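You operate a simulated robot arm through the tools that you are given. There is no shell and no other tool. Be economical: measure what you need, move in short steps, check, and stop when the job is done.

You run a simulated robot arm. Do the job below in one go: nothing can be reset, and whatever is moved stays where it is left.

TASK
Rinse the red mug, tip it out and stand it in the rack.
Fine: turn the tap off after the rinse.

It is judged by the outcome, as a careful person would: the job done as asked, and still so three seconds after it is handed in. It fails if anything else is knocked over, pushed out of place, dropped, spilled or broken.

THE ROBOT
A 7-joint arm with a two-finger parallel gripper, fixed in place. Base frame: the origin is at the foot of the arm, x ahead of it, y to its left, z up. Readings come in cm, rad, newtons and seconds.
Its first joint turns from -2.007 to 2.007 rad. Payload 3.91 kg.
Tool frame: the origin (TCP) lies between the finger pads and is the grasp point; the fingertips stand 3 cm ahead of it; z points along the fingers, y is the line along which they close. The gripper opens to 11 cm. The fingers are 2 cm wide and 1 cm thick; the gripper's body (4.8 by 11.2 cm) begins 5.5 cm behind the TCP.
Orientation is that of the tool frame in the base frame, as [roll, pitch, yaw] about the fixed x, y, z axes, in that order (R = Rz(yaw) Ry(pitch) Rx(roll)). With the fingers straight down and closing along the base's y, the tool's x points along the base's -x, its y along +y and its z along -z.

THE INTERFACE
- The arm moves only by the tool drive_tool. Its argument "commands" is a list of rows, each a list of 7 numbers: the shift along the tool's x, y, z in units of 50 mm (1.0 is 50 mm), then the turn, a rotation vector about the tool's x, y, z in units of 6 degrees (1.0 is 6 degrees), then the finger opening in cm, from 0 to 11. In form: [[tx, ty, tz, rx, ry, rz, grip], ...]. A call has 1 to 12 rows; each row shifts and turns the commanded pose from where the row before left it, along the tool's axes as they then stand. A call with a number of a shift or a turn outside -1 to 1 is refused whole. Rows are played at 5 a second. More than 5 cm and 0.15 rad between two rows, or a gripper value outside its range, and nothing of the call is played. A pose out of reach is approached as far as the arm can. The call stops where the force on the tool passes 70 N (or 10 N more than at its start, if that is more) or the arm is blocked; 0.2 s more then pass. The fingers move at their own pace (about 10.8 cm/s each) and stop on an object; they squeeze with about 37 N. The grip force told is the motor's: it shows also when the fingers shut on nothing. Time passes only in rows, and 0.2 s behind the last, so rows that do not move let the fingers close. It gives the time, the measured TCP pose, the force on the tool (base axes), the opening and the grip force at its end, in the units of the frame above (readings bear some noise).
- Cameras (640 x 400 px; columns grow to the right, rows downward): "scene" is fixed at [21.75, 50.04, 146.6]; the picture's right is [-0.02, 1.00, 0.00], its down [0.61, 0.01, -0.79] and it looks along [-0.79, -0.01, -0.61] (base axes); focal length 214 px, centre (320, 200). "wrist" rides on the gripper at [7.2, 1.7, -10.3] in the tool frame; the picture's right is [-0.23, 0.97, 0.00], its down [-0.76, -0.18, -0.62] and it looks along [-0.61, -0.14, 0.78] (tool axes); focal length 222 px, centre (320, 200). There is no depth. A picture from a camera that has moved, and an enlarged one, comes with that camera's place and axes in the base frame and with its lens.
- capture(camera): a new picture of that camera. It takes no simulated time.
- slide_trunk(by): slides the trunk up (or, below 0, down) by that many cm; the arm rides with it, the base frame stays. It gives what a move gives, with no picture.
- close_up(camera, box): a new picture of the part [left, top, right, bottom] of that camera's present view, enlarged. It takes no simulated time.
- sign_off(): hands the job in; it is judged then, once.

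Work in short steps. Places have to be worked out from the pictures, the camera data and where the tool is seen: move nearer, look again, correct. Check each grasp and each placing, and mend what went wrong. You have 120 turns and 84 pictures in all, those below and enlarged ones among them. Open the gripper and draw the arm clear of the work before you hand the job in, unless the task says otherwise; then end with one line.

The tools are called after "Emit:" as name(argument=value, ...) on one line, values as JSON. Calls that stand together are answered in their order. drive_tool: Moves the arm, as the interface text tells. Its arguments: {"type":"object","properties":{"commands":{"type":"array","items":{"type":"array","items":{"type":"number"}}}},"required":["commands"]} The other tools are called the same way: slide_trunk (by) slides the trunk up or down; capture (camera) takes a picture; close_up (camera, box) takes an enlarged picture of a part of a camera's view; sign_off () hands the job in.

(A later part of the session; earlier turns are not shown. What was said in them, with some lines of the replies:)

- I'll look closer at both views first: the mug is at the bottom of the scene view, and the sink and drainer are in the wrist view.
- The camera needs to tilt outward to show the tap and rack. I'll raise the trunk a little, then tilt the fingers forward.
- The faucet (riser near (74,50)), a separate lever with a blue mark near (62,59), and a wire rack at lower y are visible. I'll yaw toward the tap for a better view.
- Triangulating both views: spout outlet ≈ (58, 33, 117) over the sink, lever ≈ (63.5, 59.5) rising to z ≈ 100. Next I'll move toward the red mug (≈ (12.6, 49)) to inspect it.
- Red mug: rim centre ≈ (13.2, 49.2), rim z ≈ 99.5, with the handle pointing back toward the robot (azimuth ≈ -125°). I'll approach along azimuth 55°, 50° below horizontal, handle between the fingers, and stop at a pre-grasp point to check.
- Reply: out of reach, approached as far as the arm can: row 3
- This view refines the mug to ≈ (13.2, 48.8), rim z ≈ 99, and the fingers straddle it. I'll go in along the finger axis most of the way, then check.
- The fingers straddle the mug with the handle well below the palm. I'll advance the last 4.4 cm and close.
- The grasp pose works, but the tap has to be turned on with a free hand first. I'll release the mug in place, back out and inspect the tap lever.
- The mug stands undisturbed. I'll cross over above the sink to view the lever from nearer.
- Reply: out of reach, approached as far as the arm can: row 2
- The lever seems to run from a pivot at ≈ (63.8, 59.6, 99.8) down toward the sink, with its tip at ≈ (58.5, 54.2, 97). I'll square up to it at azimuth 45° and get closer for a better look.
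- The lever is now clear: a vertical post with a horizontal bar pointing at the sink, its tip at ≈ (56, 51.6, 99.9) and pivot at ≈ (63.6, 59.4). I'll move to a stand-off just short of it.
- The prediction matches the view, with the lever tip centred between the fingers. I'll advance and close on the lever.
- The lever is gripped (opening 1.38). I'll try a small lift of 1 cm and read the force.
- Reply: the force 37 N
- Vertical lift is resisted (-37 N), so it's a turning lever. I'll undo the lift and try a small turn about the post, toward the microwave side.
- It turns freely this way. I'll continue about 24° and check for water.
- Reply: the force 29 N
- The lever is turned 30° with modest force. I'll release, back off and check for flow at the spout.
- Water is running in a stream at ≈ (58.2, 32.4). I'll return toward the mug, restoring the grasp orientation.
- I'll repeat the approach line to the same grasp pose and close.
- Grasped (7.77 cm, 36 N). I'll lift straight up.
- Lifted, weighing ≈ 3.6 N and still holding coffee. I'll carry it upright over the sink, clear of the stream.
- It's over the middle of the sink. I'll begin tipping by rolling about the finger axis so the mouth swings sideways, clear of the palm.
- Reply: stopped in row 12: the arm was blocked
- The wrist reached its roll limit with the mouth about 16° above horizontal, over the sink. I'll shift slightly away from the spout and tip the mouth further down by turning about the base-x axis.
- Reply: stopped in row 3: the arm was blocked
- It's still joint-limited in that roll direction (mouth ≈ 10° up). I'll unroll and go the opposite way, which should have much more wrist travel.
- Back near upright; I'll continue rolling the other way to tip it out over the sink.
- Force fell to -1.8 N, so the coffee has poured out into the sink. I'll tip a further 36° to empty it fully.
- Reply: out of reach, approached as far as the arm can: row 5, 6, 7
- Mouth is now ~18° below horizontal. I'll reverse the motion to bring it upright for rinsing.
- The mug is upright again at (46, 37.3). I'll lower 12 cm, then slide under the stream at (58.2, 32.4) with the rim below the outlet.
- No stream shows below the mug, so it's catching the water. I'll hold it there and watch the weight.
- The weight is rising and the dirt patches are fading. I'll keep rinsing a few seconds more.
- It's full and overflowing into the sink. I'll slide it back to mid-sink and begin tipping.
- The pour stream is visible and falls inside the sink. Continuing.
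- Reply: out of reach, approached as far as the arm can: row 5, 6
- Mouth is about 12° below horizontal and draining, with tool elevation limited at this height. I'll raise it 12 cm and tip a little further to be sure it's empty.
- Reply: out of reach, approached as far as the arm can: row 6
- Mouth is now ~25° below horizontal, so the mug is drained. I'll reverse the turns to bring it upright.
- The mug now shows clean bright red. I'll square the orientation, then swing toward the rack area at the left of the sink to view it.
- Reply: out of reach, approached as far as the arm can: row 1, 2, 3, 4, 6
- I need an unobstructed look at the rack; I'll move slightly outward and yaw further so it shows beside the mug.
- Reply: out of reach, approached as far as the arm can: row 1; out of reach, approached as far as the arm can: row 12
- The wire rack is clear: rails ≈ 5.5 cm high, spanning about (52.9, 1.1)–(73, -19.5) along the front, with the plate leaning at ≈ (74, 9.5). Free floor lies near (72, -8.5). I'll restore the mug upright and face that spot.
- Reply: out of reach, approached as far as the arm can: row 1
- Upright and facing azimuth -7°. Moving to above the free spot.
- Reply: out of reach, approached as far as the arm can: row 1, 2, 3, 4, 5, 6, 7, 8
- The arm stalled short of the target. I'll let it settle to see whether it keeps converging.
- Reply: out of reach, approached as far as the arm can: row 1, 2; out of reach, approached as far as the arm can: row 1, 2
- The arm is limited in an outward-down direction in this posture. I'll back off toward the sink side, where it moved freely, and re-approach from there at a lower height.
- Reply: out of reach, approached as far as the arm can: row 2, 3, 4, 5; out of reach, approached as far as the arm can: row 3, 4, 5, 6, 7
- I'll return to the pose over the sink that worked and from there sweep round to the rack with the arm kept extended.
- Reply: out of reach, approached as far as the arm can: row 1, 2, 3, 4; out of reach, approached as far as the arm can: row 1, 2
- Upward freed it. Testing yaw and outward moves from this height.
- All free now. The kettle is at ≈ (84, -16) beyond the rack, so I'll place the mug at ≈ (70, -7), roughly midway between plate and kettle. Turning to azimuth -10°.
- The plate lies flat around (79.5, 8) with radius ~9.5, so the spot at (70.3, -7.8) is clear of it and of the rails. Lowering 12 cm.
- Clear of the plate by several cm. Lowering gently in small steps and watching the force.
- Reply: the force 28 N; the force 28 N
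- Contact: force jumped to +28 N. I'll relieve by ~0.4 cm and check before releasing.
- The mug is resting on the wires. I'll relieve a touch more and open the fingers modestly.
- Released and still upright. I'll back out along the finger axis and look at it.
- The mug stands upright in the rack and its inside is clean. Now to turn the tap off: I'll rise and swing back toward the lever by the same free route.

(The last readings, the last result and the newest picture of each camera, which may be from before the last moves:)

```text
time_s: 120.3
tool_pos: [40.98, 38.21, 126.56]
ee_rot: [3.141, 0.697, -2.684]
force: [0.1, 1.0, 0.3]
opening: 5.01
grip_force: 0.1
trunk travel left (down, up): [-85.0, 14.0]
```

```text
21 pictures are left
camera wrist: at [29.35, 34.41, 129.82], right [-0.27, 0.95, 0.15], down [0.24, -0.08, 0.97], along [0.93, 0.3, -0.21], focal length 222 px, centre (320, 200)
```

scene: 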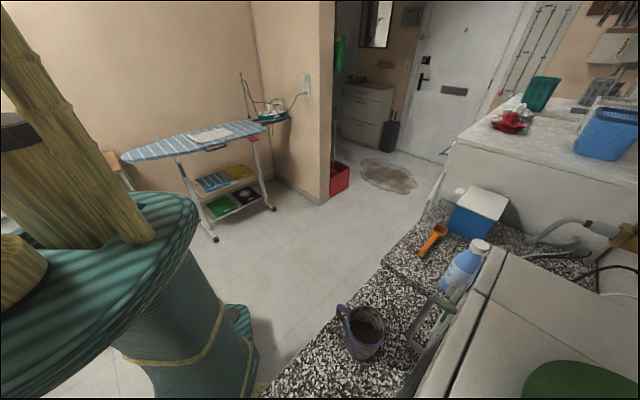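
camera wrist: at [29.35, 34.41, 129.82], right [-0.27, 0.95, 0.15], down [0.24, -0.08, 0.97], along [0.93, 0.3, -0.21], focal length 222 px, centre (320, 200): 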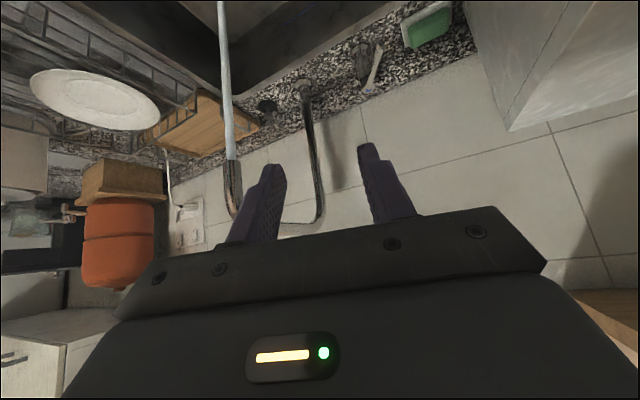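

Emit:
drive_tool(commands=[[0, 0, 0, 0.6, 0, 0.716, 5], [0, 0, 0, 0.6, 0, 0.716, 5], [0, 0, 0, 0, -0.86, 0, 5], [0, 0, 0, 0, -0.86, 0, 5], [0, 0, 0, 0, -0.86, 0, 5], [0.21, 0.42, 0.82, 0, 0, 0, 5], [0.21, 0.42, 0.82, 0, 0, 0, 5], [0.21, 0.42, 0.82, 0, 0, 0, 5], [0.21, 0.42, 0.82, 0, 0, 0, 5]])

Emit:
capture(camera="wrist")

```text
time_s: 122.3
tool_pos: [49.62, 48.96, 113.76]
ee_rot: [3.137, 0.966, -2.886]
force: [0.3, 0.2, -0.5]
opening: 5.01
grip_force: 0.1
trunk travel left (down, up): [-85.0, 14.0]
```

```text
20 pictures are left
camera wrist: at [36.94, 47.48, 113.69], right [-0.13, 0.97, 0.19], down [-0.03, -0.2, 0.98], along [0.99, 0.12, 0.06], focal length 222 px, centre (320, 200)
```

wrist: 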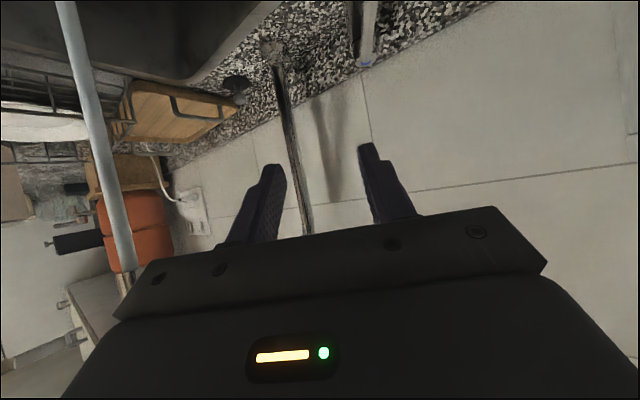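

Emit:
drive_tool(commands=[[0.497, 0.427, 0.3, 0, 0, 0, 5], [0.497, 0.427, 0.3, 0, 0, 0, 5], [0.497, 0.427, 0.3, 0, 0, 0, 5]])

Emit:
capture(camera="wrist")

```text
time_s: 123.1
tool_pos: [48.26, 53.73, 106.14]
ee_rot: [3.117, 0.973, -2.912]
force: [-0.8, 0.7, -0.8]
opening: 4.99
grip_force: 0.1
trunk travel left (down, up): [-85.0, 14.0]
```

```text
19 pictures are left
camera wrist: at [35.62, 52.22, 105.91], right [-0.12, 0.97, 0.2], down [-0.04, -0.21, 0.98], along [0.99, 0.11, 0.06], focal length 222 px, centre (320, 200)
```

wrist: 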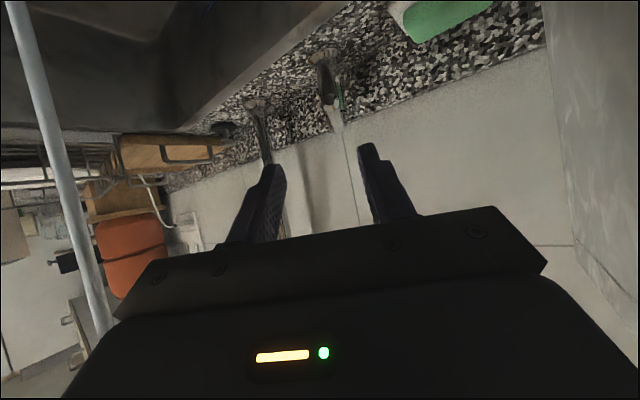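

Emit:
drive_tool(commands=[[0, 0, 0, 0, 0, 0, 5], [0, 0, 0, 0, 0, 0, 5]])

```text
time_s: 123.7
tool_pos: [48.21, 53.76, 105.96]
ee_rot: [3.115, 0.975, -2.911]
force: [-0.1, -0.1, -0.7]
opening: 5.04
grip_force: 0.1
trunk travel left (down, up): [-85.0, 14.0]
```

Pose error persists without tool force; the wrist may be near the microwave. I'll check the scene before going on.

Emit:
capture(camera="scene")

```text
18 pictures are left
```

scene: 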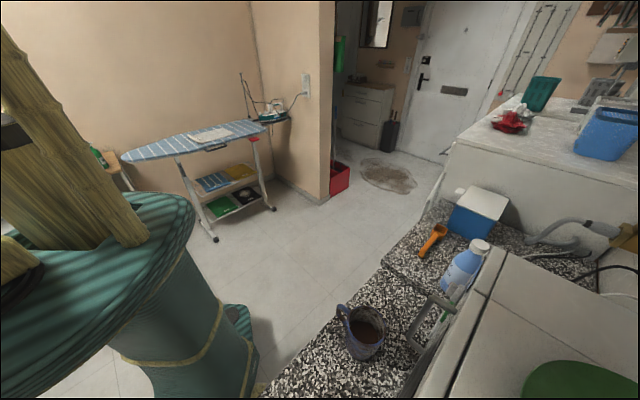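

Nothing has moved. To keep the wrist away from the microwave I'll yaw the tool to about azimuth 36° before going in.

Emit:
drive_tool(commands=[[-0.2, -0.3, 0, 0, 0, 0, 5], [0, 0, 0, -0.827, 0, -0.562, 5], [0, 0, 0, -0.827, 0, -0.562, 5], [0, 0, 0, -0.827, 0, -0.562, 5], [0, 0, 0, -0.827, 0, -0.562, 5]])

Emit:
capture(camera="wrist")

```text
time_s: 124.9
tool_pos: [48.2, 53.65, 105.77]
ee_rot: [3.131, 0.969, -2.47]
force: [-0.3, 0.0, 0.5]
opening: 5.0
grip_force: 0.1
trunk travel left (down, up): [-85.0, 14.0]
```

```text
17 pictures are left
camera wrist: at [37.39, 47.11, 105.74], right [-0.51, 0.84, 0.19], down [0.05, -0.19, 0.98], along [0.86, 0.51, 0.06], focal length 222 px, centre (320, 200)
```

wrist: 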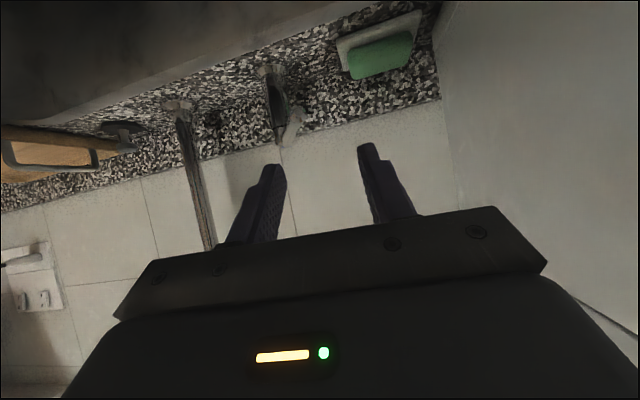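

The lever tip matches the prediction. I'll shift laterally 1.3 cm, advance and grip.

Emit:
drive_tool(commands=[[0.166, -0.266, 0.2, 0, 0, 0, 5], [0, 0, 0.8, 0, 0, 0, 5], [0, 0, 0.8, 0, 0, 0, 5], [0, 0, 0, 0, 0, 0, 0], [0, 0, 0, 0, 0, 0, 0]])

Emit:
capture(camera="wrist")

```text
time_s: 126.1
tool_pos: [54.44, 56.62, 100.01]
ee_rot: [3.132, 0.966, -2.473]
force: [-8.1, -20.5, -5.5]
opening: 2.84
grip_force: 44.9
trunk travel left (down, up): [-85.0, 14.0]
```

```text
16 pictures are left
camera wrist: at [43.51, 50.11, 99.97], right [-0.51, 0.84, 0.19], down [0.05, -0.19, 0.98], along [0.86, 0.51, 0.05], focal length 222 px, centre (320, 200)
```

wrist: 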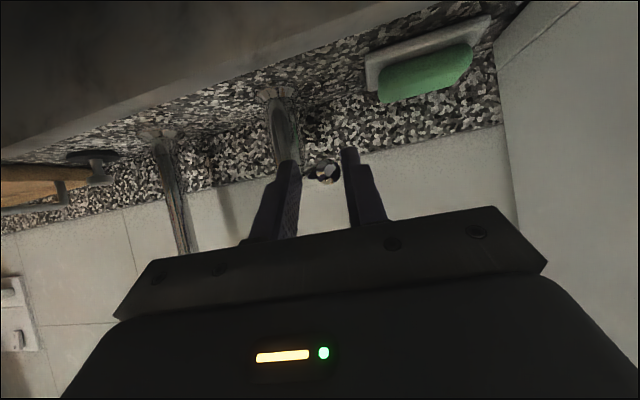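

Gripped (skewed as expected). I'll swing the lever back along its arc toward the off position.

Emit:
drive_tool(commands=[[0.04, -0.184, -0.06, 0, 0, 0, 0], [0.028, -0.19, -0.04, -0.165, 0, -0.112, 0], [0.014, -0.195, -0.02, -0.165, 0, -0.112, 0], [0, -0.195, 0, -0.165, 0, -0.112, 0], [-0.01, -0.195, 0.016, -0.165, 0, -0.112, 0]])

Emit:
capture(camera="wrist")

```text
time_s: 127.3
tool_pos: [56.83, 52.89, 100.18]
ee_rot: [3.13, 0.97, -2.386]
force: [-19.0, -30.6, -9.3]
opening: 1.39
grip_force: 45.3
trunk travel left (down, up): [-85.0, 14.0]
```

```text
15 pictures are left
camera wrist: at [46.54, 45.44, 100.02], right [-0.58, 0.79, 0.19], down [0.07, -0.19, 0.98], along [0.81, 0.58, 0.06], focal length 222 px, centre (320, 200)
```

wrist: 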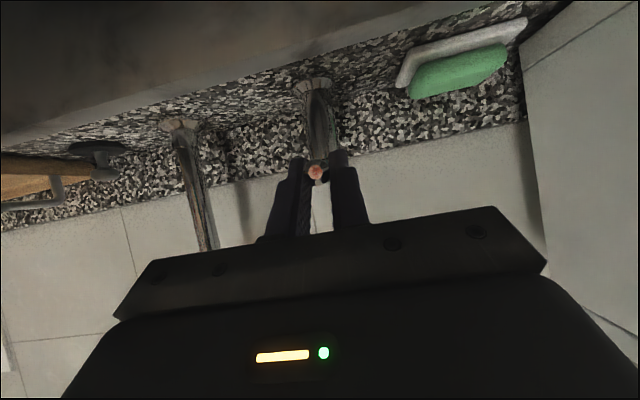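

The lever is back nearly at its original direction. A final small nudge to its stop, then I'll release and check the stream.

Emit:
drive_tool(commands=[[0, -0.04, -0.04, -0.25, 0, -0.17, 0], [0, 0, 0, 0, 0, 0, 0]])

Emit:
drive_tool(commands=[[0, 0, 0, 0, 0, 0, 4], [0, 0, 0, 0, 0, 0, 4], [0, 0, -0.7, 0, 0, 0, 4], [-0.1, 0, -0.8, 0, 0, 0, 4], [-0.4, 0, -0.8, 0, 0, 0, 4], [-0.4, 0, -0.8, 0, 0, 0, 4]])

Emit:
capture(camera="wrist")

```text
time_s: 127.9
tool_pos: [56.99, 52.77, 100.06]
ee_rot: [3.131, 0.968, -2.355]
force: [-15.2, -23.7, -17.0]
opening: 1.41
grip_force: 45.4
trunk travel left (down, up): [-85.0, 14.0]
```

```text
time_s: 129.3
tool_pos: [49.94, 45.29, 112.73]
ee_rot: [3.133, 0.97, -2.354]
force: [-0.7, 0.0, 0.2]
opening: 3.98
grip_force: 0.0
trunk travel left (down, up): [-85.0, 14.0]
```

```text
14 pictures are left
camera wrist: at [39.9, 37.59, 112.69], right [-0.6, 0.77, 0.19], down [0.07, -0.19, 0.98], along [0.79, 0.61, 0.06], focal length 222 px, centre (320, 200)
```

wrist: 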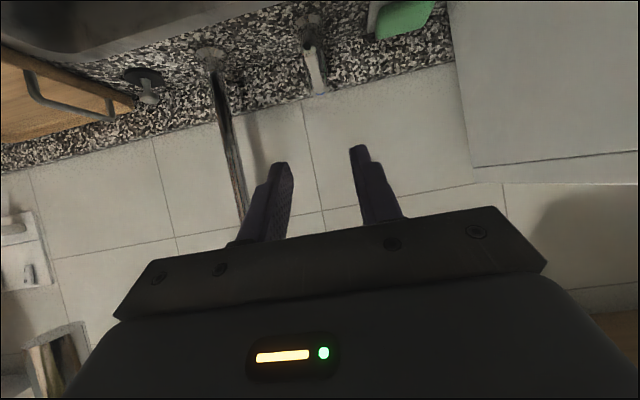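

Emit:
drive_tool(commands=[[-0.05, 0.07, -0.8, 0, 0, 0, 4], [-0.05, 0.07, -0.8, 0, 0, 0, 4], [-0.05, 0.07, -0.8, 0, 0, 0, 4], [-0.05, 0.07, -0.8, 0, 0, 0, 4], [0, 0, 0, 0, 0.9, 0, 4], [0, 0, 0, 0, 0.9, 0, 4], [0, 0, 0, 0, 0.9, 0, 4]])

Emit:
capture(camera="wrist")

```text
time_s: 130.9
tool_pos: [40.25, 37.43, 122.48]
ee_rot: [3.136, 0.685, -2.352]
force: [-0.9, -0.5, 0.4]
opening: 4.03
grip_force: 0.1
trunk travel left (down, up): [-85.0, 14.0]
```

```text
13 pictures are left
camera wrist: at [30.41, 30.03, 126.01], right [-0.57, 0.81, 0.15], down [0.27, 0.01, 0.96], along [0.78, 0.59, -0.22], focal length 222 px, centre (320, 200)
```

wrist: 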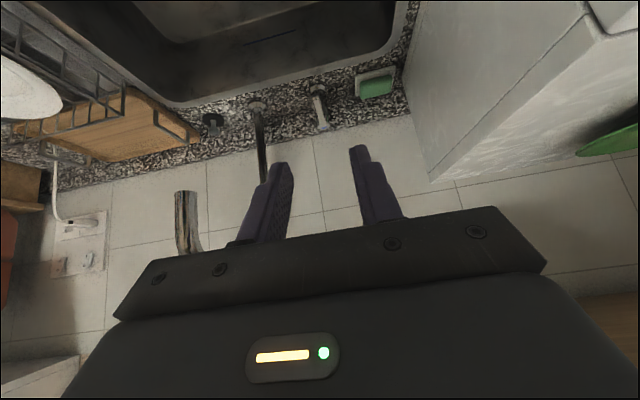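

The stream has stopped, so the tap is off. I'll rise and turn for a last look at the mug in the rack.

Emit:
drive_tool(commands=[[-0.5, 0, -0.62, 0, 0, 0, 4], [-0.5, 0, -0.62, 0, 0, 0, 4], [0, 0, 0, 0.633, 0, 0.774, 4], [0, 0, 0, 0.633, 0, 0.774, 4], [0, 0, 0, 0.633, 0, 0.774, 4], [0, 0, 0, 0.633, 0, 0.774, 4], [0, 0, 0, 0.633, 0, 0.774, 4], [0, 0, 0, 0.633, 0, 0.774, 4], [0, 0, 0, 0, 0.9, 0, 4], [0, 0, 0, 0, 0.9, 0, 4], [0, 0, 0, 0, 0.9, 0, 4]])

Emit:
capture(camera="wrist")

Emit:
close_up(camera="wrist", box=[100, 0, 420, 200])

Emit:
capture(camera="scene")

```text
time_s: 133.3
tool_pos: [40.19, 37.37, 130.46]
ee_rot: [3.137, 0.399, -2.977]
force: [0.0, 0.4, 0.1]
opening: 4.0
grip_force: 0.0
trunk travel left (down, up): [-85.0, 14.0]
```

```text
12 pictures are left
camera wrist: at [29.4, 37.25, 137.27], right [0.05, 0.99, 0.09], down [0.48, -0.1, 0.87], along [0.87, 0.01, -0.49], focal length 222 px, centre (320, 200)
```

wrist: 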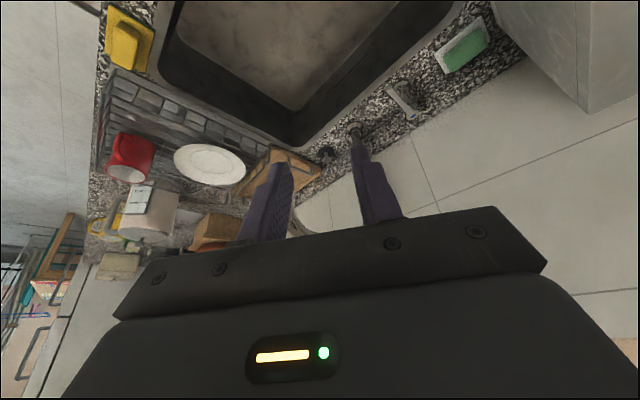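

```text
2.00 times, centred on (260, 100) of wrist
camera zoom: at [29.4, 37.25, 137.27], right [0.05, 0.99, 0.09], down [0.48, -0.1, 0.87], along [0.87, 0.01, -0.49], focal length 444 px, centre (440, 400)
```

zoom: 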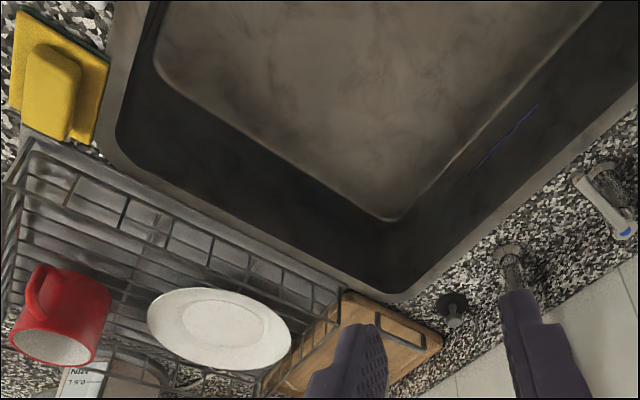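

```text
10 pictures are left
```

scene: 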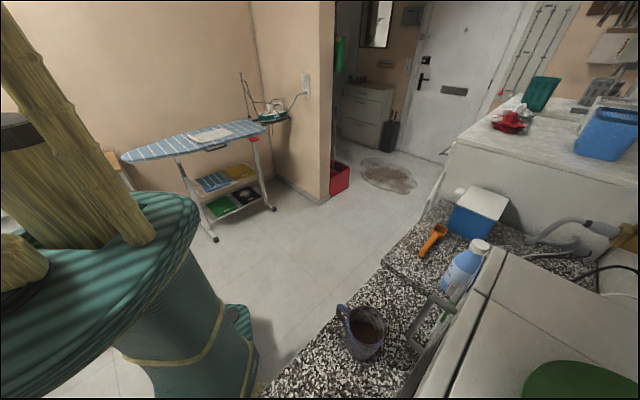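

The mug stands upright and clean in the rack, the tap is off, and everything else is in place. I'll open the gripper fully, well clear of the work.

Emit:
drive_tool(commands=[[0, 0, -0.5, 0, 0, 0, 11], [0, 0, 0, 0, 0, 0, 11], [0, 0, 0, 0, 0, 0, 11]])

```text
time_s: 134.1
tool_pos: [39.24, 37.01, 132.83]
ee_rot: [3.137, 0.402, -2.978]
force: [-0.1, -0.8, 0.8]
opening: 11.0
grip_force: 0.0
trunk travel left (down, up): [-85.0, 14.0]
```

The gripper is open and clear; handing the job in.

Emit:
sign_off()

```text
The job is handed in.
```

The red mug is rinsed, tipped out into the sink and standing upright in the rack, and the tap is off.
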